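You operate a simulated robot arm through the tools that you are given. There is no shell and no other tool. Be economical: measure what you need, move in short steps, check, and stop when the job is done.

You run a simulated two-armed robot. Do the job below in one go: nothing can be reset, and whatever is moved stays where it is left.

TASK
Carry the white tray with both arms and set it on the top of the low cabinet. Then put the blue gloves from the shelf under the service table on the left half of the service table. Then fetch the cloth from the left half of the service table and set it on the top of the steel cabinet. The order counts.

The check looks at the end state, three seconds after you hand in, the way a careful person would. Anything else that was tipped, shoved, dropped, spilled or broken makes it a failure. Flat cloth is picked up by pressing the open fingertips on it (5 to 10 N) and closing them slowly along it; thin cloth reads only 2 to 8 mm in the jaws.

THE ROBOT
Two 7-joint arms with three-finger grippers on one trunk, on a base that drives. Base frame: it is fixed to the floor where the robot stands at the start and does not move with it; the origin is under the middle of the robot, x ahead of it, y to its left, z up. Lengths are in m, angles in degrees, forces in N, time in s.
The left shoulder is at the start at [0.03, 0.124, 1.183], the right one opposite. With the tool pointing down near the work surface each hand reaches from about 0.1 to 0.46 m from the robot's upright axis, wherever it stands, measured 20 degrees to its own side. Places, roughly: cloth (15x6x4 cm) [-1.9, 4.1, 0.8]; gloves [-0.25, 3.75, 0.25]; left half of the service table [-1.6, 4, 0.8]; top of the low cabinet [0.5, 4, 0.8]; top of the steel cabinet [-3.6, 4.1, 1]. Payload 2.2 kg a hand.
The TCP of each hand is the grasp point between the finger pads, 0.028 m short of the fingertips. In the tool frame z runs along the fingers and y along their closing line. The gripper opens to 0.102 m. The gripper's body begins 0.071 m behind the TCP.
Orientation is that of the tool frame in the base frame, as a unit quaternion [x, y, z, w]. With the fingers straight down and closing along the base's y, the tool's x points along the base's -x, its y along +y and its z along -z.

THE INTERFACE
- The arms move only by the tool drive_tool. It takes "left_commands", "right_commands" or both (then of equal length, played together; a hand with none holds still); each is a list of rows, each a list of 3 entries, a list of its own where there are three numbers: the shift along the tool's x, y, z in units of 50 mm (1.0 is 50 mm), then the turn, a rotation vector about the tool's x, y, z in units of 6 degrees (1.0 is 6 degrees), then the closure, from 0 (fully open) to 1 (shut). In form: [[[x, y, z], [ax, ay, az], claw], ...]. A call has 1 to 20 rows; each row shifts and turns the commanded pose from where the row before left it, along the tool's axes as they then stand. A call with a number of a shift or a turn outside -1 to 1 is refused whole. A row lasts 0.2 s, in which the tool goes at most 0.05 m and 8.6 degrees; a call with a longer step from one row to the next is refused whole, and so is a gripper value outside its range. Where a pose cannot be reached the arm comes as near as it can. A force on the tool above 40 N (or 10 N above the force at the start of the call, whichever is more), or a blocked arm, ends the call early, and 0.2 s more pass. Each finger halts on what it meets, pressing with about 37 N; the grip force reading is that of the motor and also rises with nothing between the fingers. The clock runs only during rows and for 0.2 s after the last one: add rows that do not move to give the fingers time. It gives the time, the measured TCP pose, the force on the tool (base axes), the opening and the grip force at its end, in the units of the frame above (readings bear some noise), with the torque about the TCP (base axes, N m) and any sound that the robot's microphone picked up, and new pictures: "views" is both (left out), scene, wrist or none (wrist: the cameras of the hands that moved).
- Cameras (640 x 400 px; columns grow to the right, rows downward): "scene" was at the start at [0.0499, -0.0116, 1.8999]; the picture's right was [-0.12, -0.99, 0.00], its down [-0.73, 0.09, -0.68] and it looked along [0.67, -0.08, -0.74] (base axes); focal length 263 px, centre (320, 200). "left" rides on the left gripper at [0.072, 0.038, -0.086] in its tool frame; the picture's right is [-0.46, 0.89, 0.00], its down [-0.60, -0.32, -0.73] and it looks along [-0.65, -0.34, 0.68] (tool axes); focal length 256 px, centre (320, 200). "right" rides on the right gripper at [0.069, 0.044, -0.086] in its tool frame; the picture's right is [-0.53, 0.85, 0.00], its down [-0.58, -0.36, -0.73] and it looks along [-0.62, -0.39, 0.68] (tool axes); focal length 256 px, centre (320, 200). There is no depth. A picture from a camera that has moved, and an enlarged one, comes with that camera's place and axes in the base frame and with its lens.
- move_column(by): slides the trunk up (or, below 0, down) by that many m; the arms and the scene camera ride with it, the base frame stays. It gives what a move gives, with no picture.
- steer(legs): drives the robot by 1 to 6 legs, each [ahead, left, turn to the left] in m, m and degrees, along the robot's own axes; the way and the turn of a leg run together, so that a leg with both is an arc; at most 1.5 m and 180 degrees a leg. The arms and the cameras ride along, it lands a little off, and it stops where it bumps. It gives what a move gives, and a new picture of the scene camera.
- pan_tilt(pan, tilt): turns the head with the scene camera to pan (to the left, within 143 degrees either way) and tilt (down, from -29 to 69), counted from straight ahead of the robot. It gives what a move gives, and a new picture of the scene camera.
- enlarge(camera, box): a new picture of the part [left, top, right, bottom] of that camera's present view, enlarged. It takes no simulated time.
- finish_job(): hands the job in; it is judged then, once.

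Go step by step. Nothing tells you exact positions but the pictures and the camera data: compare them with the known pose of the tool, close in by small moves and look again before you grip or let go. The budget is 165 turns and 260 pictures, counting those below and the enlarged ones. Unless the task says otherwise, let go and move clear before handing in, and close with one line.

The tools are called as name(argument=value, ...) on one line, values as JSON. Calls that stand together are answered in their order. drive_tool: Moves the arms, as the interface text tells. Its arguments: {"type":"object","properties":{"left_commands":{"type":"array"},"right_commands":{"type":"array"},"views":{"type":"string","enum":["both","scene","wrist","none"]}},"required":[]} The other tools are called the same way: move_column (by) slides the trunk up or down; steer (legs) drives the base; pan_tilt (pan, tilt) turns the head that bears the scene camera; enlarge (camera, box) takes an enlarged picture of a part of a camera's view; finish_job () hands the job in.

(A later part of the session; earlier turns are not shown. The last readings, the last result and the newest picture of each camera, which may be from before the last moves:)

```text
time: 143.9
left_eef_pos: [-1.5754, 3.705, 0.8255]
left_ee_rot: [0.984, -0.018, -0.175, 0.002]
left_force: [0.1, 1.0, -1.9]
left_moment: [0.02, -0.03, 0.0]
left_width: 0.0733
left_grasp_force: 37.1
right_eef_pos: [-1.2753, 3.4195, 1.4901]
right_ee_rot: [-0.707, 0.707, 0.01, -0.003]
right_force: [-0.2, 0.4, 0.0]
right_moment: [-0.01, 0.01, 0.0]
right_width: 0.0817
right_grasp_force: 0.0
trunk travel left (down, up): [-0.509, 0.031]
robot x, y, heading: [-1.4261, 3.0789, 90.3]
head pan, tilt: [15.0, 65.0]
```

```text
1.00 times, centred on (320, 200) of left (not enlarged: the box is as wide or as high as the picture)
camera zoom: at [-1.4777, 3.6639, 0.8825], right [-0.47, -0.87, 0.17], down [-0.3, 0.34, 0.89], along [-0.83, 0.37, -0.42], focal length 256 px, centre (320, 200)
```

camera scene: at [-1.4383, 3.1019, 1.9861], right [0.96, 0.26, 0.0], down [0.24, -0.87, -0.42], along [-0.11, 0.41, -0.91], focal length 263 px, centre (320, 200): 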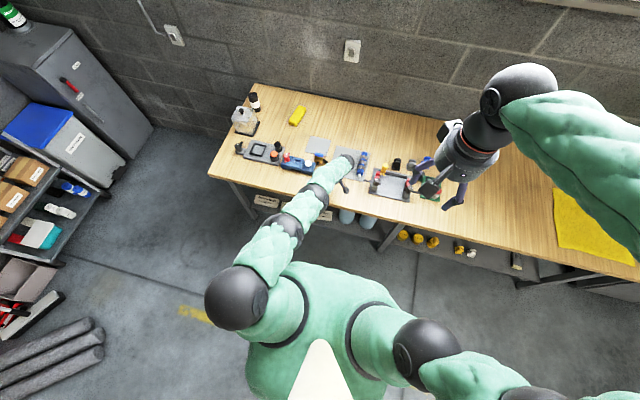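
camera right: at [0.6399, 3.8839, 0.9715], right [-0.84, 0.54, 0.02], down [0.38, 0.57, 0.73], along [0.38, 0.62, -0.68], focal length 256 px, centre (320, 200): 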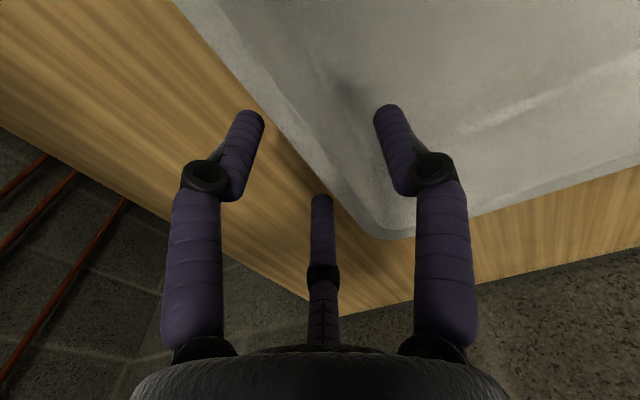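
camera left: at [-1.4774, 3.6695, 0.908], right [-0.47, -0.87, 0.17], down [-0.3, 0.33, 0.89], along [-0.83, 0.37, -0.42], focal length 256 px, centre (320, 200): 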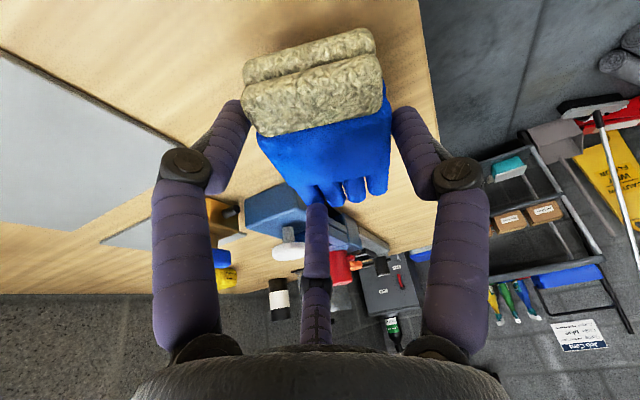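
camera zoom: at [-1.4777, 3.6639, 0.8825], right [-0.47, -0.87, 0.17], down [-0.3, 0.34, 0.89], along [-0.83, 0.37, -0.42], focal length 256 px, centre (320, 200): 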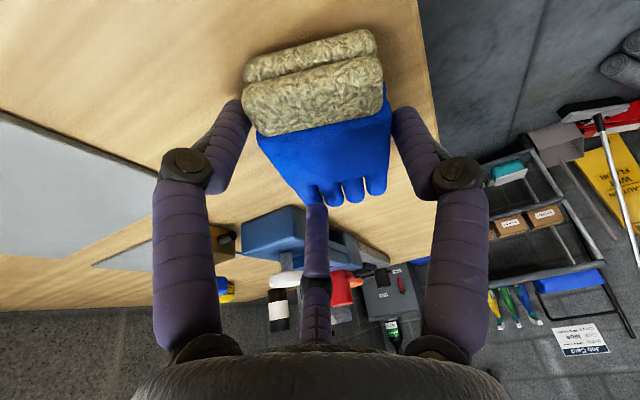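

Still no contact, so the top is a bit below 0.79. Continuing down.

move_column(by=-0.008)

move_column(by=-0.008)

move_column(by=-0.006)

```text
time: 144.4
left_eef_pos: [-1.5753, 3.7064, 0.8223]
left_ee_rot: [0.984, -0.017, -0.177, -0.003]
left_force: [-0.1, -6.6, 25.9]
left_moment: [0.18, -0.54, 0.06]
left_width: 0.0731
left_grasp_force: 36.9
right_eef_pos: [-1.2737, 3.4188, 1.4848]
right_ee_rot: [0.707, -0.707, -0.01, 0.002]
right_force: [-0.8, 0.1, -0.3]
right_moment: [-0.01, 0.0, 0.0]
right_width: 0.0817
right_grasp_force: 0.1
trunk travel left (down, up): [-0.501, 0.039]
robot x, y, heading: [-1.4253, 3.0766, 90.0]
head pan, tilt: [15.0, 65.0]
```

```text
time: 144.9
left_eef_pos: [-1.5768, 3.7106, 0.8177]
left_ee_rot: [0.984, -0.015, -0.177, -0.003]
left_force: [2.2, -12.5, 24.1]
left_moment: [-0.07, -0.39, -0.19]
left_width: 0.0741
left_grasp_force: 36.6
right_eef_pos: [-1.2734, 3.4177, 1.476]
right_ee_rot: [-0.707, 0.707, 0.01, -0.003]
right_force: [0.6, 1.2, -0.5]
right_moment: [-0.08, 0.01, 0.01]
right_width: 0.0818
right_grasp_force: 0.1
trunk travel left (down, up): [-0.494, 0.046]
robot x, y, heading: [-1.4251, 3.0793, 90.2]
head pan, tilt: [15.0, 65.0]
stopped: the force on the tool passed its limit at 50 N (the readings are from after the stop); the commanded pose is now the measured one
```

```text
time: 145.3
left_eef_pos: [-1.5777, 3.7172, 0.8171]
left_ee_rot: [0.984, -0.014, -0.179, -0.008]
left_force: [4.0, -13.0, 26.1]
left_moment: [-0.07, -0.63, -0.23]
left_width: 0.074
left_grasp_force: 37.0
right_eef_pos: [-1.2728, 3.4179, 1.4714]
right_ee_rot: [0.707, -0.707, -0.009, 0.003]
right_force: [0.2, 1.4, 0.2]
right_moment: [-0.04, 0.01, 0.03]
right_width: 0.0815
right_grasp_force: 0.1
trunk travel left (down, up): [-0.49, 0.05]
robot x, y, heading: [-1.4234, 3.0805, 90.2]
head pan, tilt: [15.0, 65.0]
stopped: the force on the tool passed its limit at 43 N (the readings are from after the stop); the commanded pose is now the measured one
```

Contact made, a little firm. I ease up 8 mm and open just enough to free the gloves.

move_column(by=0.008)

drive_tool(left_commands=[[[0, 0, 0], [0, 0, 0], 0.25], [[0, 0, 0], [0, 0, 0], 0.18], [[0, 0, 0], [0, 0, 0], 0.12], [[0, 0, 0], [0, 0, 0], 0.12]], views="wrist")

```text
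time: 145.9
left_eef_pos: [-1.5768, 3.7132, 0.8224]
left_ee_rot: [0.984, -0.015, -0.179, -0.005]
left_force: [0.0, 0.2, -0.8]
left_moment: [-0.01, -0.02, -0.01]
left_width: 0.0736
left_grasp_force: 37.3
right_eef_pos: [-1.2727, 3.4201, 1.4791]
right_ee_rot: [0.707, -0.707, -0.01, 0.003]
right_force: [0.5, 0.9, -0.2]
right_moment: [0.03, 0.01, -0.01]
right_width: 0.0817
right_grasp_force: 0.0
trunk travel left (down, up): [-0.498, 0.042]
robot x, y, heading: [-1.4288, 3.0762, 90.4]
head pan, tilt: [15.0, 65.0]
```

```text
time: 146.9
left_eef_pos: [-1.5761, 3.7141, 0.8221]
left_ee_rot: [0.984, -0.015, -0.177, -0.007]
left_force: [-0.3, -0.1, 0.9]
left_moment: [0.01, 0.01, -0.02]
left_width: 0.0896
left_grasp_force: 0.0
right_eef_pos: [-1.2733, 3.418, 1.4805]
right_ee_rot: [-0.707, 0.707, 0.01, -0.003]
right_force: [0.4, -0.1, 0.0]
right_moment: [0.01, 0.0, 0.02]
right_width: 0.0816
right_grasp_force: 0.0
trunk travel left (down, up): [-0.498, 0.042]
robot x, y, heading: [-1.424, 3.0771, 90.0]
head pan, tilt: [15.0, 65.0]
camera left: at [-1.4801, 3.6721, 0.879], right [-0.46, -0.87, 0.16], down [-0.3, 0.32, 0.9], along [-0.83, 0.37, -0.41], focal length 256 px, centre (320, 200)
```

left: 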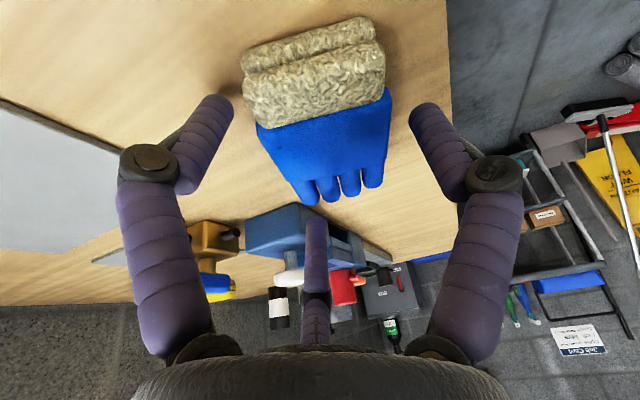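

The gloves lie flat and free. I lift the hand straight up and check them.

move_column(by=0.04)

drive_tool(left_commands=[[[-0.26, 0, -0.76], [0, 0, 0], 0.12], [[-0.26, 0, -0.76], [0, 0, 0], 0.12], [[-0.26, 0, -0.76], [0, 0, 0], 0.12], [[0, 0, 0], [0, 0, 0], 0.12]], views="both")

```text
time: 147.7
left_eef_pos: [-1.5764, 3.7141, 0.862]
left_ee_rot: [0.984, -0.014, -0.178, -0.005]
left_force: [-0.9, -0.7, -0.5]
left_moment: [-0.02, -0.02, -0.02]
left_width: 0.0897
left_grasp_force: 0.1
right_eef_pos: [-1.2731, 3.4199, 1.5196]
right_ee_rot: [-0.707, 0.707, 0.01, -0.002]
right_force: [0.1, -0.2, -0.6]
right_moment: [0.01, 0.02, 0.01]
right_width: 0.0816
right_grasp_force: 0.1
trunk travel left (down, up): [-0.538, 0.002]
robot x, y, heading: [-1.424, 3.08, 90.1]
head pan, tilt: [15.0, 65.0]
```

```text
time: 148.7
left_eef_pos: [-1.5742, 3.7135, 0.9829]
left_ee_rot: [0.984, -0.014, -0.177, -0.006]
left_force: [-1.0, 0.4, -0.3]
left_moment: [0.01, -0.02, 0.01]
left_width: 0.09
left_grasp_force: 0.1
right_eef_pos: [-1.2736, 3.42, 1.519]
right_ee_rot: [0.707, -0.707, -0.01, 0.003]
right_force: [0.9, -0.2, 0.6]
right_moment: [0.01, 0.02, -0.03]
right_width: 0.0818
right_grasp_force: 0.1
trunk travel left (down, up): [-0.538, 0.002]
robot x, y, heading: [-1.4227, 3.0829, 90.1]
head pan, tilt: [15.0, 65.0]
camera scene: at [-1.4386, 3.1062, 1.9909], right [0.96, 0.26, 0.0], down [0.24, -0.87, -0.42], along [-0.11, 0.41, -0.91], focal length 263 px, centre (320, 200)
camera left: at [-1.4766, 3.672, 1.0401], right [-0.46, -0.87, 0.16], down [-0.3, 0.32, 0.9], along [-0.83, 0.37, -0.41], focal length 256 px, centre (320, 200)
```

scene: 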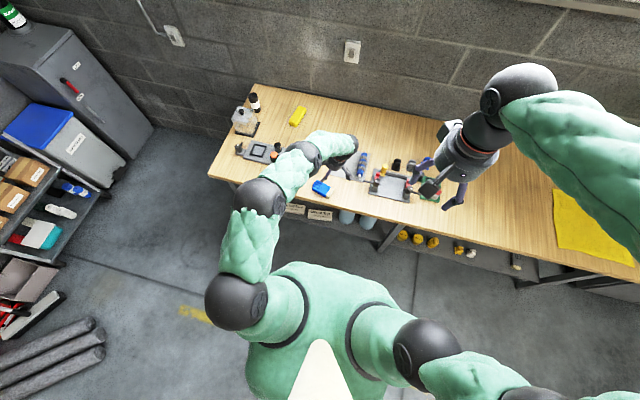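
left: 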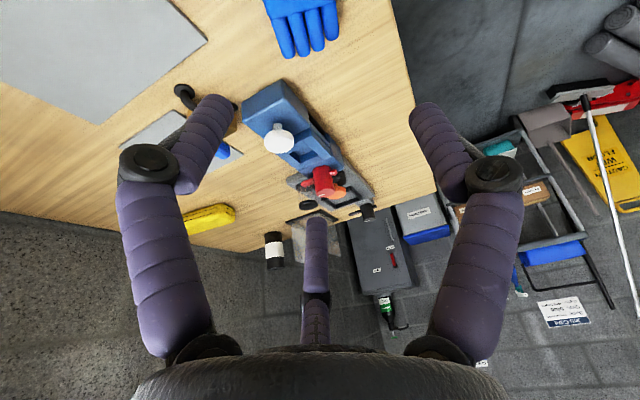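

The gloves are placed on the left half. The cloth is at about (−1.853, 4.12), its long axis about 26° right of straight ahead. I back off, raise the hand and turn it to point forward-right.

steer(legs=[[-0.2, 0, 0]])

drive_tool(left_commands=[[[-0.26, 0, -0.76], [0.326, 0, 0.945], 0.1], [[-0.26, 0, -0.76], [0.326, 0, 0.945], 0.1], [[-0.26, 0, -0.76], [0.326, 0, 0.945], 0.1], [[-0.26, 0, -0.76], [0.326, 0, 0.945], 0.1], [[0, 0, 0], [0.326, 0, 0.945], 0.1], [[0, 0, 0], [0.326, 0, 0.945], 0.1], [[0, 0, 0], [0.326, 0, 0.945], 0.1], [[0, 0, 0], [0.326, 0, 0.945], 0.1], [[0, 0, 0], [0.326, 0, 0.945], 0.1], [[0, 0, 0], [0.326, 0, 0.945], 0.1], [[0, 0, 0], [0.326, 0, 0.945], 0.1], [[0, 0, 0], [0.326, 0, 0.945], 0.1], [[0, 0, 0], [0.326, 0, 0.945], 0.1], [[0, 0, 0], [0.326, 0, 0.945], 0.1], [[0, 0, 0], [0.326, 0, 0.945], 0.1], [[0, 0, 0], [0.326, 0, 0.945], 0.1], [[0, 0, 0], [0.326, 0, 0.945], 0.1], [[0, 0, 0], [0.326, 0, 0.945], 0.1], [[0, 0, 0], [0.326, 0, 0.945], 0.1], [[0, 0, 0], [0, 0, 0], 0.1]], views="none")

```text
time: 150.3
left_eef_pos: [-1.5709, 3.5177, 0.9829]
left_ee_rot: [0.984, -0.015, -0.179, -0.006]
left_force: [0.6, -0.2, -0.1]
left_moment: [0.01, 0.01, 0.0]
left_width: 0.0897
left_grasp_force: 0.2
right_eef_pos: [-1.2724, 3.223, 1.519]
right_ee_rot: [-0.706, 0.708, 0.009, -0.003]
right_force: [0.8, -0.3, 0.9]
right_moment: [0.01, -0.01, 0.03]
right_width: 0.0817
right_grasp_force: 0.1
trunk travel left (down, up): [-0.538, 0.002]
robot x, y, heading: [-1.4211, 2.8778, 90.4]
head pan, tilt: [15.0, 65.0]
camera scene: at [-1.438, 2.9084, 1.9909], right [0.97, 0.26, 0.0], down [0.24, -0.88, -0.42], along [-0.11, 0.41, -0.91], focal length 263 px, centre (320, 200)
```

scene: 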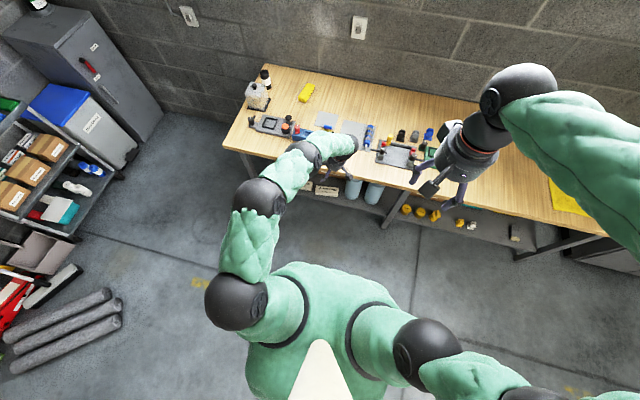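

```text
time: 154.5
left_eef_pos: [-1.5666, 3.5152, 1.1447]
left_ee_rot: [-0.522, 0.837, 0.097, 0.132]
left_force: [-0.2, -0.2, 0.0]
left_moment: [0.01, 0.02, 0.03]
left_width: 0.0918
left_grasp_force: 0.0
right_eef_pos: [-1.2716, 3.2211, 1.5198]
right_ee_rot: [-0.706, 0.708, 0.009, -0.002]
right_force: [0.7, -0.4, -0.7]
right_moment: [0.0, -0.02, -0.01]
right_width: 0.0815
right_grasp_force: 0.1
trunk travel left (down, up): [-0.538, 0.002]
robot x, y, heading: [-1.4211, 2.8822, 89.8]
head pan, tilt: [15.0, 65.0]
```

Yaw is right. Now tilt the hand to about 46°, lower the trunk to a level-arm height, and shift left.

drive_tool(left_commands=[[[0, 0, 0], [0, -1, 0], 0.1], [[0, 0, 0], [0, -1, 0], 0.1], [[0, 0, 0], [0, -1, 0], 0.1], [[0, 0, 0], [0, -1, 0], 0.1], [[0, 0, 0], [0, -0.5, 0], 0.1], [[0, 0, 0], [0, 0, 0], 0.1]], views="none")

steer(legs=[[0, 0.31, 0]])

move_column(by=-0.2)

pan_tilt(pan=0, tilt=45)

```text
time: 155.9
left_eef_pos: [-1.5676, 3.5169, 1.145]
left_ee_rot: [-0.484, 0.784, 0.216, 0.323]
left_force: [0.4, 0.5, -0.3]
left_moment: [0.01, -0.02, -0.02]
left_width: 0.0919
left_grasp_force: 0.0
right_eef_pos: [-1.2729, 3.2216, 1.5204]
right_ee_rot: [-0.706, 0.708, 0.009, -0.001]
right_force: [-0.1, -0.4, -0.4]
right_moment: [-0.03, -0.04, -0.01]
right_width: 0.0817
right_grasp_force: 0.1
trunk travel left (down, up): [-0.538, 0.002]
robot x, y, heading: [-1.4269, 2.8818, 90.1]
head pan, tilt: [15.0, 65.0]
```

```text
time: 158.0
left_eef_pos: [-1.8766, 3.5147, 1.1446]
left_ee_rot: [-0.484, 0.783, 0.216, 0.324]
left_force: [1.1, 0.1, 0.5]
left_moment: [-0.01, 0.0, 0.0]
left_width: 0.092
left_grasp_force: 0.0
right_eef_pos: [-1.5817, 3.2207, 1.5203]
right_ee_rot: [-0.706, 0.708, 0.01, -0.003]
right_force: [-0.2, -0.2, 1.4]
right_moment: [-0.01, 0.01, 0.01]
right_width: 0.0816
right_grasp_force: 0.2
trunk travel left (down, up): [-0.538, 0.002]
robot x, y, heading: [-1.7351, 2.8787, 90.1]
head pan, tilt: [15.0, 65.0]
camera scene: at [-1.7483, 2.9079, 1.9909], right [0.97, 0.26, 0.0], down [0.23, -0.88, -0.42], along [-0.11, 0.41, -0.91], focal length 263 px, centre (320, 200)
```

scene: 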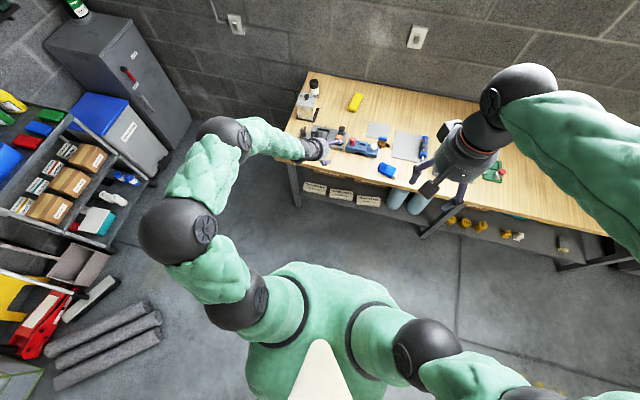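

```text
time: 160.2
left_eef_pos: [-1.8769, 3.5146, 0.946]
left_ee_rot: [-0.484, 0.783, 0.216, 0.325]
left_force: [0.7, 0.6, 0.4]
left_moment: [-0.01, 0.0, -0.03]
left_width: 0.092
left_grasp_force: 0.0
right_eef_pos: [-1.5838, 3.2202, 1.3201]
right_ee_rot: [-0.706, 0.709, 0.01, -0.002]
right_force: [0.6, -1.1, 0.0]
right_moment: [0.0, 0.02, 0.01]
right_width: 0.0816
right_grasp_force: 0.2
trunk travel left (down, up): [-0.338, 0.202]
robot x, y, heading: [-1.7321, 2.8805, 90.3]
head pan, tilt: [15.0, 65.0]
```

```text
time: 161.0
left_eef_pos: [-1.8767, 3.5152, 0.9451]
left_ee_rot: [-0.484, 0.783, 0.216, 0.324]
left_force: [0.6, 0.6, 0.1]
left_moment: [0.03, -0.01, -0.01]
left_width: 0.0917
left_grasp_force: 0.1
right_eef_pos: [-1.5834, 3.2218, 1.319]
right_ee_rot: [-0.706, 0.708, 0.01, -0.002]
right_force: [-0.5, 0.0, 0.4]
right_moment: [-0.01, 0.04, -0.02]
right_width: 0.0814
right_grasp_force: 0.2
trunk travel left (down, up): [-0.338, 0.202]
robot x, y, heading: [-1.7346, 2.8829, 89.9]
head pan, tilt: [0.0, 45.0]
camera scene: at [-1.7333, 2.9306, 1.8159], right [1.0, 0.0, 0.0], down [0.0, -0.71, -0.71], along [0.0, 0.71, -0.71], focal length 263 px, centre (320, 200)
```

scene: 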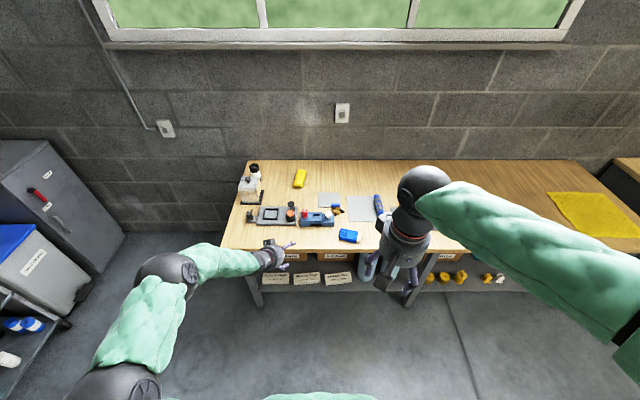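

enlarge(camera="scene", box=[220, 150, 380, 250])

```text
4.00 times, centred on (300, 200) of scene
camera zoom: at [-1.7333, 2.9306, 1.8159], right [1.0, 0.0, 0.0], down [0.0, -0.71, -0.71], along [0.0, 0.71, -0.71], focal length 1053 px, centre (400, 200)
```

zoom: 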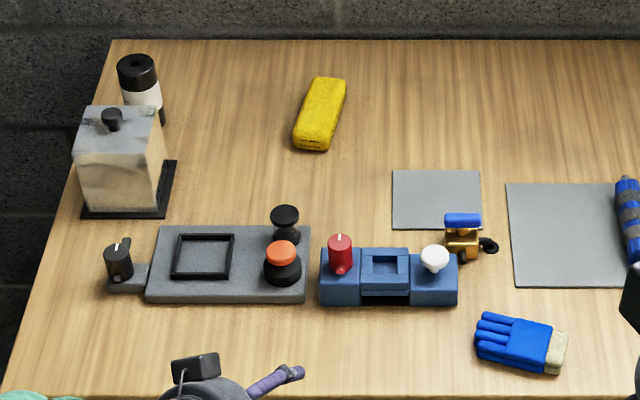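

The cloth's yaw is only about 9° right, centre (−1.85, 4.115). I turn the hand back 15° and drive ahead 0.4 m above the tools.

drive_tool(left_commands=[[[0, 0, 0], [-0.625, 0, -0.6], 0.1], [[0, 0, 0], [-0.625, 0, -0.6], 0.1], [[0, 0, 0], [-0.625, 0, -0.6], 0.1], [[-0.14, 0, -0.14], [0, 0, 0], 0.1], [[0, 0, 0], [0, 0, 0], 0.1]], views="none")

steer(legs=[[0.38, 0, 0]])

drive_tool(left_commands=[[[0, 0, 0], [0, 0, 0], 0.1]], views="wrist")

```text
time: 162.2
left_eef_pos: [-1.8774, 3.5153, 0.9547]
left_ee_rot: [-0.586, 0.709, 0.261, 0.293]
left_force: [-0.5, 0.4, 0.4]
left_moment: [-0.03, 0.03, 0.0]
left_width: 0.0918
left_grasp_force: 0.0
right_eef_pos: [-1.5835, 3.2221, 1.3195]
right_ee_rot: [-0.706, 0.708, 0.01, -0.003]
right_force: [-0.3, 0.9, -0.4]
right_moment: [-0.01, -0.02, 0.03]
right_width: 0.0816
right_grasp_force: 0.0
trunk travel left (down, up): [-0.338, 0.202]
robot x, y, heading: [-1.731, 2.8808, 90.0]
head pan, tilt: [0.0, 45.0]
```

```text
time: 164.6
left_eef_pos: [-1.8759, 3.8978, 0.9538]
left_ee_rot: [-0.586, 0.709, 0.261, 0.293]
left_force: [-1.0, 0.1, -0.1]
left_moment: [0.02, 0.0, 0.01]
left_width: 0.0917
left_grasp_force: 0.0
right_eef_pos: [-1.5824, 3.6029, 1.3195]
right_ee_rot: [-0.706, 0.708, 0.009, -0.003]
right_force: [-0.3, 0.1, 0.0]
right_moment: [-0.03, 0.0, 0.02]
right_width: 0.0815
right_grasp_force: 0.0
trunk travel left (down, up): [-0.338, 0.202]
robot x, y, heading: [-1.735, 3.2623, 90.1]
head pan, tilt: [0.0, 45.0]
camera scene: at [-1.7331, 3.3124, 1.8159], right [1.0, 0.0, 0.0], down [0.0, -0.71, -0.71], along [0.0, 0.71, -0.71], focal length 263 px, centre (320, 200)
```

scene: 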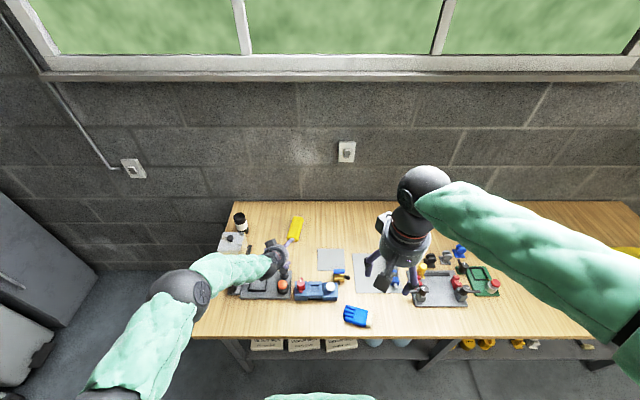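

```text
time: 165.0
left_eef_pos: [-1.8776, 3.8958, 0.9546]
left_ee_rot: [-0.585, 0.71, 0.26, 0.294]
left_force: [-0.5, 0.0, 0.3]
left_moment: [-0.02, 0.03, -0.01]
left_width: 0.0918
left_grasp_force: 0.1
right_eef_pos: [-1.5832, 3.6025, 1.3202]
right_ee_rot: [-0.706, 0.708, 0.01, -0.002]
right_force: [-0.4, -0.5, 0.7]
right_moment: [-0.01, 0.01, -0.01]
right_width: 0.0816
right_grasp_force: 0.1
trunk travel left (down, up): [-0.338, 0.202]
robot x, y, heading: [-1.7375, 3.262, 90.0]
head pan, tilt: [0.0, 45.0]
camera left: at [-1.9337, 3.7917, 0.9641], right [-0.8, 0.47, 0.36], down [0.32, -0.17, 0.93], along [0.5, 0.86, -0.01], focal length 256 px, centre (320, 200)
```

left: 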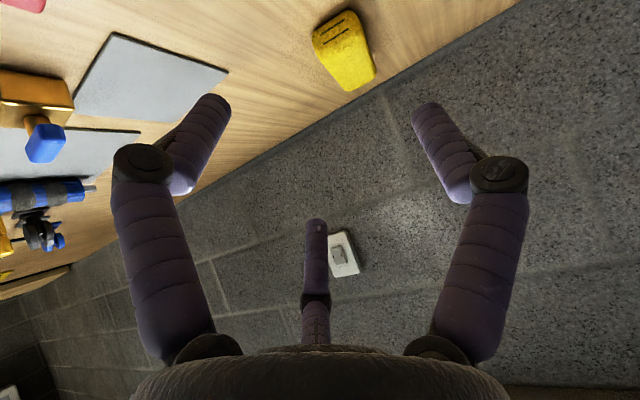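

Aligned with the cloth. I extend the hand forward to just above it.

drive_tool(left_commands=[[[-0.39, 0.024, 0.71], [0, 0, 0], 0.1], [[-0.39, 0.024, 0.71], [0, 0, 0], 0.1], [[-0.39, 0.024, 0.71], [0, 0, 0], 0.1], [[-0.39, 0.024, 0.71], [0, 0, 0], 0.1], [[-0.39, 0.024, 0.71], [0, 0, 0], 0.1], [[0, 0, 0], [0, 0, 0], 0.1]])

```text
time: 166.4
left_eef_pos: [-1.8491, 4.0887, 0.9006]
left_ee_rot: [-0.586, 0.709, 0.261, 0.294]
left_force: [0.4, 0.0, 0.1]
left_moment: [-0.01, -0.02, 0.01]
left_width: 0.0917
left_grasp_force: 0.1
right_eef_pos: [-1.5828, 3.6019, 1.3203]
right_ee_rot: [-0.706, 0.708, 0.01, -0.002]
right_force: [-0.2, 0.3, -0.4]
right_moment: [-0.01, -0.01, 0.0]
right_width: 0.0814
right_grasp_force: 0.1
trunk travel left (down, up): [-0.338, 0.202]
robot x, y, heading: [-1.7337, 3.2625, 90.2]
head pan, tilt: [0.0, 45.0]
camera scene: at [-1.7336, 3.3102, 1.816], right [1.0, 0.0, 0.0], down [0.0, -0.71, -0.71], along [0.0, 0.71, -0.71], focal length 263 px, centre (320, 200)
camera left: at [-1.906, 3.9848, 0.9108], right [-0.8, 0.48, 0.36], down [0.32, -0.17, 0.93], along [0.5, 0.86, -0.01], focal length 256 px, centre (320, 200)
```

scene: 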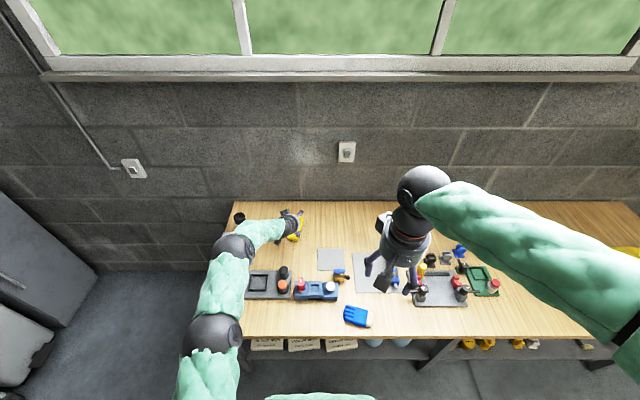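
left: 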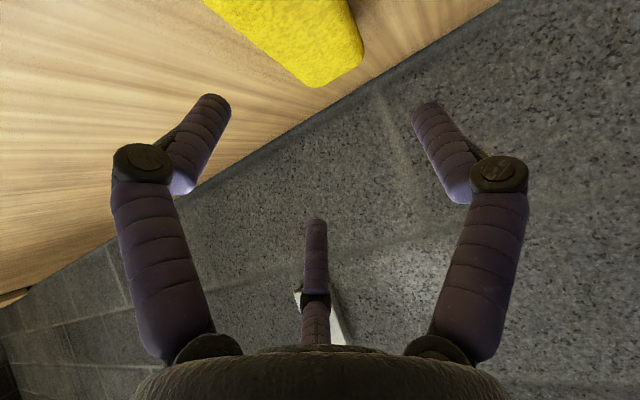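

I shift 9 mm left and lower around the cloth.

drive_tool(left_commands=[[[0, 0.18, 0], [0, 0, 0], 0.1], [[0.2, 0, 0.42], [0, 0, 0], 0.1], [[0.2, 0, 0.42], [0, 0, 0], 0.1], [[0.19, 0, 0.4], [0, 0, 0], 0.1], [[0, 0, 0], [0, 0, 0], 0.1]])

```text
time: 167.6
left_eef_pos: [-1.8567, 4.1154, 0.838]
left_ee_rot: [-0.585, 0.709, 0.261, 0.294]
left_force: [0.3, 1.2, 2.8]
left_moment: [-0.06, 0.02, 0.02]
left_width: 0.0976
left_grasp_force: 0.0
right_eef_pos: [-1.583, 3.6008, 1.3196]
right_ee_rot: [-0.705, 0.709, 0.01, -0.002]
right_force: [0.7, -0.7, 0.6]
right_moment: [-0.01, 0.01, -0.01]
right_width: 0.0816
right_grasp_force: 0.2
trunk travel left (down, up): [-0.338, 0.202]
robot x, y, heading: [-1.7334, 3.2608, 90.0]
head pan, tilt: [0.0, 45.0]
camera scene: at [-1.7334, 3.3102, 1.816], right [1.0, 0.0, 0.0], down [0.0, -0.71, -0.71], along [0.0, 0.71, -0.71], focal length 263 px, centre (320, 200)
camera left: at [-1.9126, 4.0107, 0.8483], right [-0.8, 0.47, 0.36], down [0.32, -0.17, 0.93], along [0.5, 0.86, -0.01], focal length 256 px, centre (320, 200)
```

scene: 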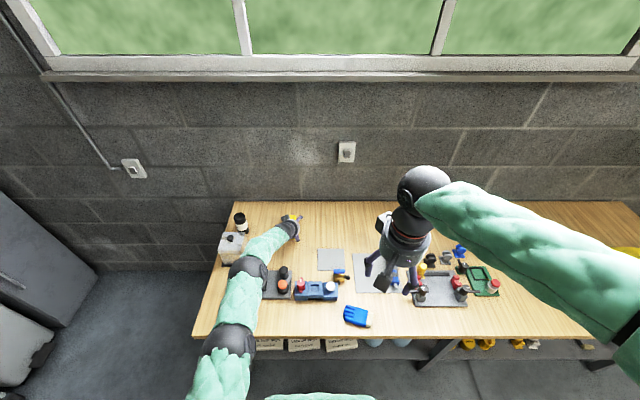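
left: 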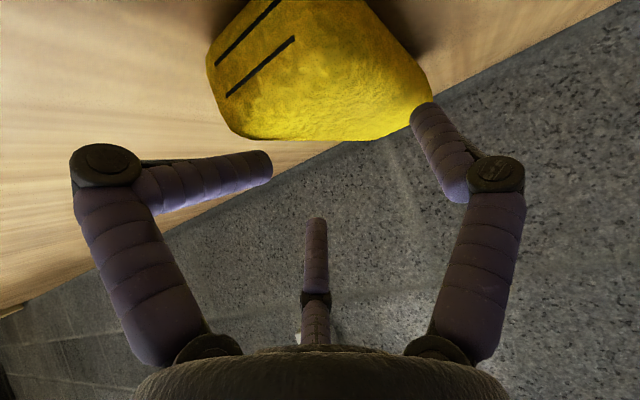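

The lower finger just touches the table and the cloth sits between the fingers. I raise 3 mm and close slowly.

drive_tool(left_commands=[[[-0.05, 0, -0.04], [0, 0, 0], 0.1], [[0, 0, 0], [0, 0, 0], 0.25], [[0, 0, 0], [0, 0, 0], 0.4], [[0, 0, 0], [0, 0, 0], 0.55], [[0, 0, 0], [0, 0, 0], 0.7], [[0, 0, 0], [0, 0, 0], 0.85], [[0, 0, 0], [0, 0, 0], 1], [[0, 0, 0], [0, 0, 0], 1]], views="wrist")

```text
time: 169.4
left_eef_pos: [-1.8549, 4.1154, 0.8415]
left_ee_rot: [-0.586, 0.709, 0.261, 0.293]
left_force: [-0.4, 0.0, -0.3]
left_moment: [0.02, -0.02, 0.0]
left_width: 0.005
left_grasp_force: 33.2
right_eef_pos: [-1.5824, 3.602, 1.3187]
right_ee_rot: [-0.706, 0.708, 0.009, -0.003]
right_force: [-0.5, 0.2, 0.5]
right_moment: [-0.01, 0.0, 0.01]
right_width: 0.0814
right_grasp_force: 0.0
trunk travel left (down, up): [-0.338, 0.202]
robot x, y, heading: [-1.7299, 3.2665, 90.1]
head pan, tilt: [0.0, 45.0]
camera left: at [-1.9121, 4.0114, 0.8514], right [-0.8, 0.47, 0.36], down [0.32, -0.17, 0.93], along [0.5, 0.86, -0.01], focal length 256 px, centre (320, 200)
```

left: 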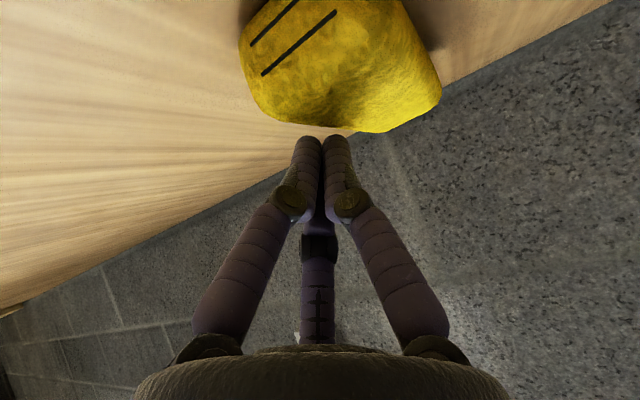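

The fingers closed over the top of the cloth and nudged it a little left. I lift away, make the tool steeper, lower the trunk for reach and look again.

drive_tool(left_commands=[[[-0.43, 0, -0.42], [0, 0, 0], 1], [[-0.06, 0, -0.8], [0, 0, 0], 0.5], [[-0.06, 0, -0.8], [0, 0, 0], 0.1], [[-0.06, 0, -0.8], [0, 0, 0], 0.1], [[0, 0, 0], [0, 1, 0], 0.1], [[0, 0, 0], [0, 1, 0], 0.1], [[0, 0, 0], [0, 0, 0], 0.1]], views="none")

move_column(by=-0.07)

drive_tool(left_commands=[[[0, 0, 0], [0, 0, 0], 0.1]], views="both")

enlarge(camera="scene", box=[180, 170, 380, 295])

```text
time: 171.0
left_eef_pos: [-1.8687, 4.0383, 0.9607]
left_ee_rot: [-0.607, 0.73, 0.216, 0.229]
left_force: [0.5, 0.2, -0.1]
left_moment: [0.0, -0.01, 0.04]
left_width: 0.0916
left_grasp_force: 0.1
left hand out of reach, approached as far as the arm can: row 6
right_eef_pos: [-1.5822, 3.6023, 1.3181]
right_ee_rot: [-0.706, 0.708, 0.009, -0.003]
right_force: [-0.6, 0.6, 0.0]
right_moment: [-0.02, 0.03, -0.01]
right_width: 0.0815
right_grasp_force: 0.1
trunk travel left (down, up): [-0.338, 0.202]
robot x, y, heading: [-1.7324, 3.2585, 90.0]
head pan, tilt: [0.0, 45.0]
```

```text
time: 172.1
left_eef_pos: [-1.8695, 4.0388, 0.8921]
left_ee_rot: [-0.606, 0.73, 0.217, 0.23]
left_force: [-0.2, 0.0, -0.7]
left_moment: [0.01, -0.01, 0.0]
left_width: 0.0916
left_grasp_force: 0.1
right_eef_pos: [-1.5828, 3.6011, 1.2496]
right_ee_rot: [-0.706, 0.708, 0.01, -0.003]
right_force: [0.0, -0.1, 0.4]
right_moment: [0.0, 0.04, 0.0]
right_width: 0.0815
right_grasp_force: 0.0
trunk travel left (down, up): [-0.268, 0.272]
robot x, y, heading: [-1.7307, 3.2647, 90.3]
head pan, tilt: [0.0, 45.0]
```

```text
time: 172.5
left_eef_pos: [-1.8687, 4.0389, 0.8906]
left_ee_rot: [-0.606, 0.73, 0.216, 0.229]
left_force: [-0.2, 0.4, -0.7]
left_moment: [0.01, -0.02, 0.01]
left_width: 0.0916
left_grasp_force: 0.1
right_eef_pos: [-1.5836, 3.602, 1.2495]
right_ee_rot: [-0.706, 0.708, 0.011, -0.002]
right_force: [0.3, 0.4, 0.1]
right_moment: [-0.02, 0.01, -0.02]
right_width: 0.0815
right_grasp_force: 0.1
trunk travel left (down, up): [-0.268, 0.272]
robot x, y, heading: [-1.736, 3.2611, 90.1]
head pan, tilt: [0.0, 45.0]
camera scene: at [-1.7332, 3.3113, 1.746], right [1.0, 0.0, 0.0], down [0.0, -0.71, -0.71], along [0.0, 0.71, -0.71], focal length 263 px, centre (320, 200)
camera left: at [-1.9242, 3.9356, 0.9198], right [-0.8, 0.52, 0.31], down [0.35, -0.01, 0.93], along [0.49, 0.86, -0.17], focal length 256 px, centre (320, 200)
```

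scene: 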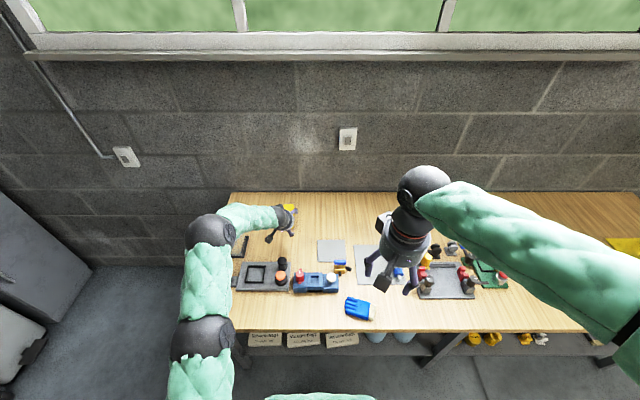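
left: 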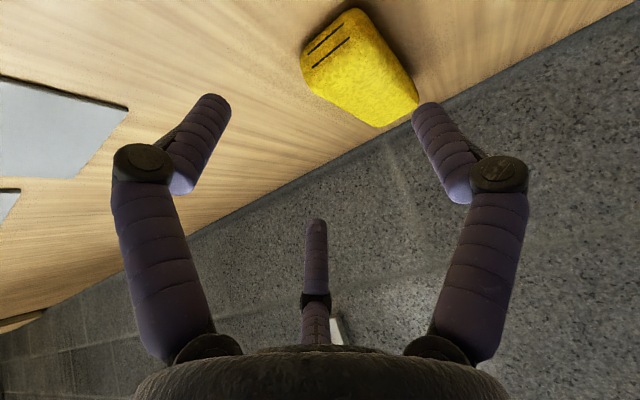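

```text
3.20 times, centred on (280, 232) of scene
camera zoom: at [-1.7332, 3.3113, 1.746], right [1.0, 0.0, 0.0], down [0.0, -0.71, -0.71], along [0.0, 0.71, -0.71], focal length 842 px, centre (448, 96)
```

zoom: 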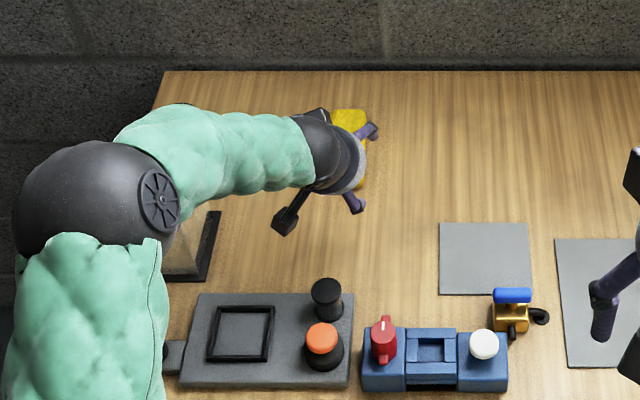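

The elbow hovers near the tall jar at the table's left end, so I raise the trunk, shift the base right 0.12 m, and move closer (the base front is under 0.3 m).

move_column(by=0.13)

steer(legs=[[0, -0.12, 0], [0.09, 0, 0]])

drive_tool(left_commands=[[[0, 0.6, 0], [-0.6, 0, -0.8], 0.1], [[0, 0.6, 0], [0, 0, 0], 0.1], [[0, 0.6, 0], [0, 0, 0], 0.1], [[0, 0.6, 0], [0, 0, 0], 0.1], [[0, 0, 0], [0, 0, 0], 0.1]])

```text
time: 174.1
left_eef_pos: [-1.8701, 4.0371, 1.021]
left_ee_rot: [-0.606, 0.73, 0.216, 0.231]
left_force: [0.1, 0.2, -0.5]
left_moment: [0.0, 0.01, 0.0]
left_width: 0.092
left_grasp_force: 0.0
right_eef_pos: [-1.5833, 3.6029, 1.3799]
right_ee_rot: [-0.706, 0.708, 0.009, -0.003]
right_force: [-0.7, 1.2, -0.3]
right_moment: [0.02, 0.04, -0.03]
right_width: 0.0817
right_grasp_force: 0.0
trunk travel left (down, up): [-0.398, 0.142]
robot x, y, heading: [-1.7342, 3.2628, 90.0]
head pan, tilt: [0.0, 45.0]
```

```text
time: 176.1
left_eef_pos: [-1.7487, 4.1276, 1.0214]
left_ee_rot: [-0.607, 0.73, 0.216, 0.23]
left_force: [0.1, 1.0, -0.7]
left_moment: [-0.07, 0.01, 0.0]
left_width: 0.0917
left_grasp_force: 0.0
right_eef_pos: [-1.4601, 3.6922, 1.3792]
right_ee_rot: [-0.706, 0.708, 0.009, -0.003]
right_force: [-0.2, 0.4, 0.0]
right_moment: [-0.05, 0.03, -0.01]
right_width: 0.0819
right_grasp_force: 0.0
trunk travel left (down, up): [-0.398, 0.142]
robot x, y, heading: [-1.6144, 3.3502, 90.1]
head pan, tilt: [0.0, 45.0]
camera scene: at [-1.6111, 3.4029, 1.8759], right [1.0, 0.0, 0.0], down [0.0, -0.71, -0.71], along [0.0, 0.71, -0.71], focal length 263 px, centre (320, 200)
```

scene: 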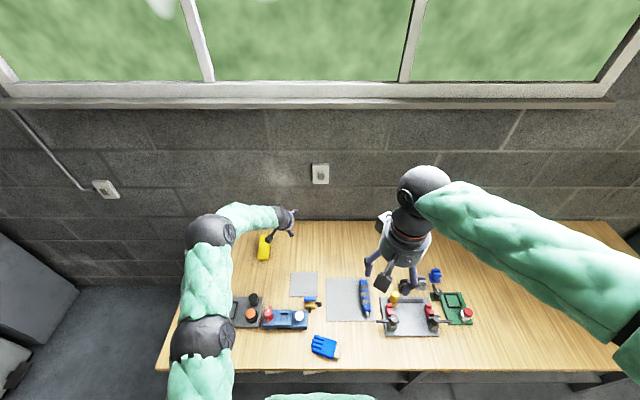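

```text
time: 177.2
left_eef_pos: [-1.8675, 4.1399, 1.0251]
left_ee_rot: [-0.643, 0.697, 0.23, 0.219]
left_force: [0.6, -0.2, 0.5]
left_moment: [-0.01, 0.02, 0.01]
left_width: 0.0917
left_grasp_force: 0.1
right_eef_pos: [-1.4599, 3.6914, 1.3797]
right_ee_rot: [-0.705, 0.709, 0.01, -0.002]
right_force: [0.1, 0.2, 1.0]
right_moment: [-0.01, 0.02, -0.01]
right_width: 0.0816
right_grasp_force: 0.0
trunk travel left (down, up): [-0.398, 0.142]
robot x, y, heading: [-1.6129, 3.3521, 90.1]
head pan, tilt: [0.0, 45.0]
camera scene: at [-1.6107, 3.4013, 1.876], right [1.0, 0.0, 0.0], down [0.0, -0.71, -0.71], along [0.0, 0.71, -0.71], focal length 263 px, centre (320, 200)
camera left: at [-1.9115, 4.0311, 1.0538], right [-0.85, 0.43, 0.31], down [0.35, 0.02, 0.93], along [0.4, 0.9, -0.17], focal length 256 px, centre (320, 200)
```

scene: 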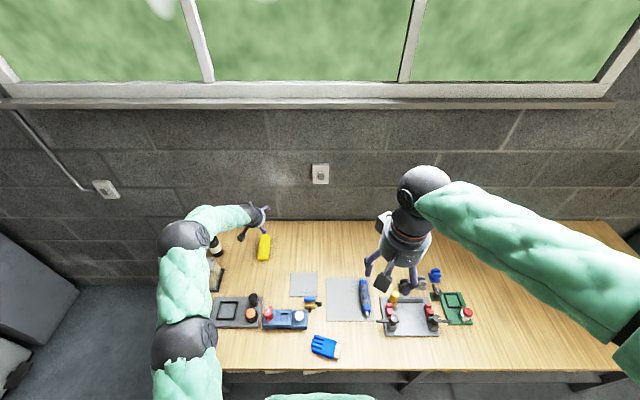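
left: 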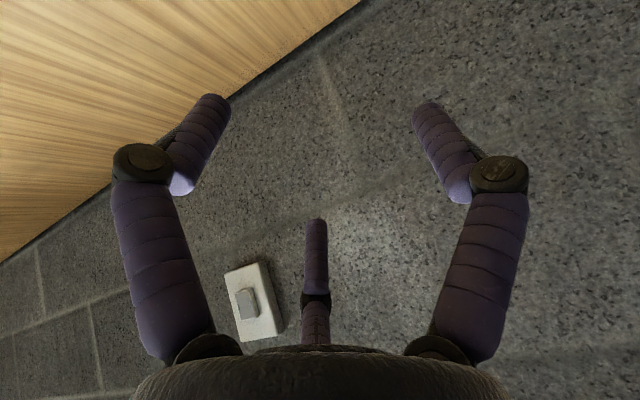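

The left arm's wrist link keeps hovering over the jar, so the right arm, which comes from the empty side, is safer. I raise the trunk, back off, and swap arms.

move_column(by=0.14)

steer(legs=[[-0.45, 0, 0]])

drive_tool(left_commands=[[[0.6, 0, -0.7], [0, 0.5, 0], 0.1], [[0.6, 0, -0.7], [0, 0.5, 0], 0.1], [[0.6, 0, -0.7], [0, 0.5, 0], 0.1], [[0.6, 0, -0.7], [0, 0.5, 0], 0.1], [[0.6, 0, -0.7], [0, 0.5, 0], 0.1], [[0.6, -0.3, -0.7], [0, 0.5, 0], 0.1], [[0.5, -0.3, -0.7], [0, 0, 0], 0.1], [[0, 0, 0], [0, 0, 0], 0.1]], right_commands=[[[0, 0, 0.4], [0, -1, 0], 0.1], [[0, 0, 0.4], [0, -1, 0], 0.1], [[0, 0, 0.4], [0, -1, 0], 0.1], [[0, 0, 0.4], [0, -1, 0], 0.1], [[0, 0, 0.4], [0, -1, 0], 0.1], [[0, 0, 0.4], [0, -1, 0], 0.1], [[0, 0, 0], [0, 0, 0], 0.1], [[0, 0, 0], [0, 0, 0], 0.1]], views="scene")

```text
time: 178.9
left_eef_pos: [-1.8688, 4.1388, 1.1661]
left_ee_rot: [-0.644, 0.696, 0.229, 0.219]
left_force: [-0.6, 0.0, -0.9]
left_moment: [0.02, -0.02, 0.04]
left_width: 0.0918
left_grasp_force: 0.0
right_eef_pos: [-1.4617, 3.6921, 1.5201]
right_ee_rot: [-0.706, 0.708, 0.008, -0.001]
right_force: [0.3, -0.2, 0.5]
right_moment: [0.0, 0.01, 0.01]
right_width: 0.0813
right_grasp_force: 0.1
trunk travel left (down, up): [-0.538, 0.002]
robot x, y, heading: [-1.6149, 3.3517, 90.1]
head pan, tilt: [0.0, 45.0]
```

```text
time: 181.7
left_eef_pos: [-1.8692, 3.6876, 1.1642]
left_ee_rot: [-0.644, 0.696, 0.228, 0.22]
left_force: [0.1, -0.7, 0.4]
left_moment: [0.02, -0.02, 0.02]
left_width: 0.0917
left_grasp_force: 0.1
right_eef_pos: [-1.4612, 3.2405, 1.5196]
right_ee_rot: [-0.706, 0.708, 0.009, -0.003]
right_force: [-0.3, -0.6, -0.9]
right_moment: [0.0, 0.01, 0.02]
right_width: 0.0819
right_grasp_force: 0.1
trunk travel left (down, up): [-0.538, 0.002]
robot x, y, heading: [-1.6131, 2.8998, 90.1]
head pan, tilt: [0.0, 45.0]
camera scene: at [-1.6113, 2.9495, 2.0159], right [1.0, 0.0, 0.0], down [0.0, -0.71, -0.71], along [0.0, 0.71, -0.71], focal length 263 px, centre (320, 200)
```

scene: 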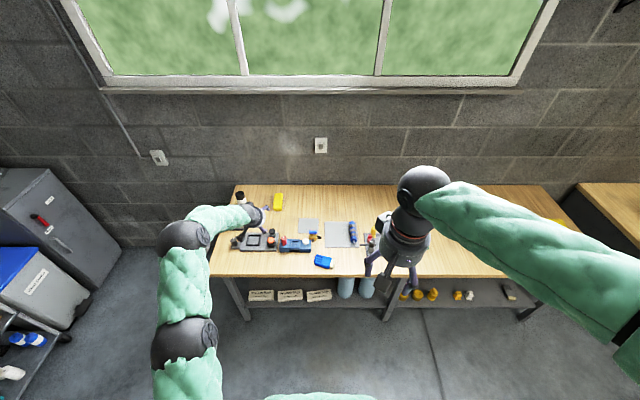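

```text
time: 183.4
left_eef_pos: [-1.8562, 3.3903, 1.2818]
left_ee_rot: [-0.672, 0.722, 0.125, 0.107]
left_force: [0.1, 0.1, -0.5]
left_moment: [0.0, -0.05, 0.02]
left_width: 0.0916
left_grasp_force: 0.1
right_eef_pos: [-1.4633, 3.2732, 1.4036]
right_ee_rot: [-0.669, 0.674, 0.227, 0.216]
right_force: [0.9, 0.6, -0.2]
right_moment: [-0.01, -0.01, -0.02]
right_width: 0.0917
right_grasp_force: 0.0
trunk travel left (down, up): [-0.538, 0.002]
robot x, y, heading: [-1.6095, 2.8969, 90.1]
head pan, tilt: [0.0, 45.0]
camera scene: at [-1.612, 2.9511, 2.0159], right [1.0, 0.0, 0.0], down [0.0, -0.71, -0.71], along [0.0, 0.71, -0.71], focal length 263 px, centre (320, 200)
```

scene: 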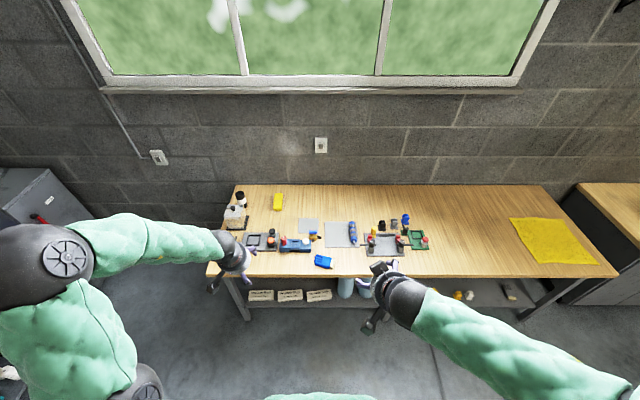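

Both arms are clear. I shift left 0.4 m, zoom on the cloth, then approach with the right arm.

steer(legs=[[0, 0.4, 0]])

enlarge(camera="scene", box=[260, 160, 420, 260])

```text
time: 185.9
left_eef_pos: [-2.251, 3.3905, 1.2829]
left_ee_rot: [-0.671, 0.723, 0.125, 0.108]
left_force: [0.2, -0.2, 0.3]
left_moment: [0.01, -0.01, 0.01]
left_width: 0.0918
left_grasp_force: 0.0
right_eef_pos: [-1.858, 3.2722, 1.4047]
right_ee_rot: [-0.668, 0.674, 0.228, 0.218]
right_force: [0.1, -0.3, 0.5]
right_moment: [0.02, -0.01, 0.01]
right_width: 0.0919
right_grasp_force: 0.1
trunk travel left (down, up): [-0.538, 0.002]
robot x, y, heading: [-2.0108, 2.8971, 90.1]
head pan, tilt: [0.0, 45.0]
camera scene: at [-2.0081, 2.9488, 2.016], right [1.0, 0.0, 0.0], down [0.0, -0.71, -0.71], along [0.0, 0.71, -0.71], focal length 263 px, centre (320, 200)
```

scene: 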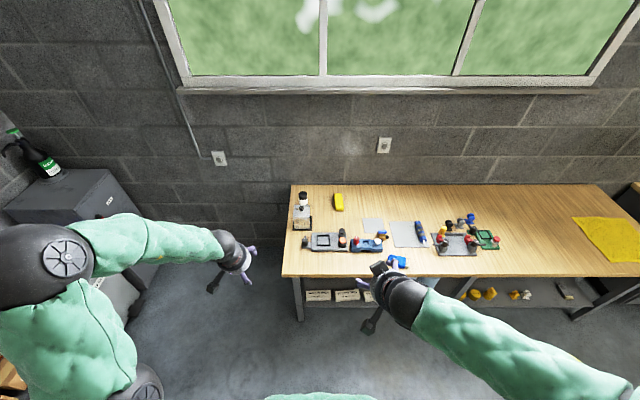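

```text
4.00 times, centred on (340, 210) of scene
camera zoom: at [-2.0081, 2.9488, 2.016], right [1.0, 0.0, 0.0], down [0.0, -0.71, -0.71], along [0.0, 0.71, -0.71], focal length 1053 px, centre (240, 160)
```

zoom: 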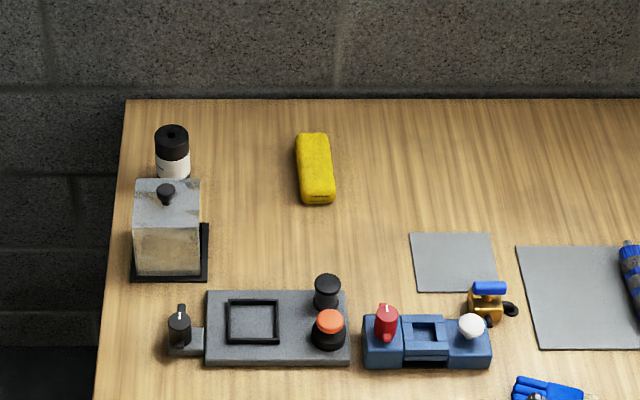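

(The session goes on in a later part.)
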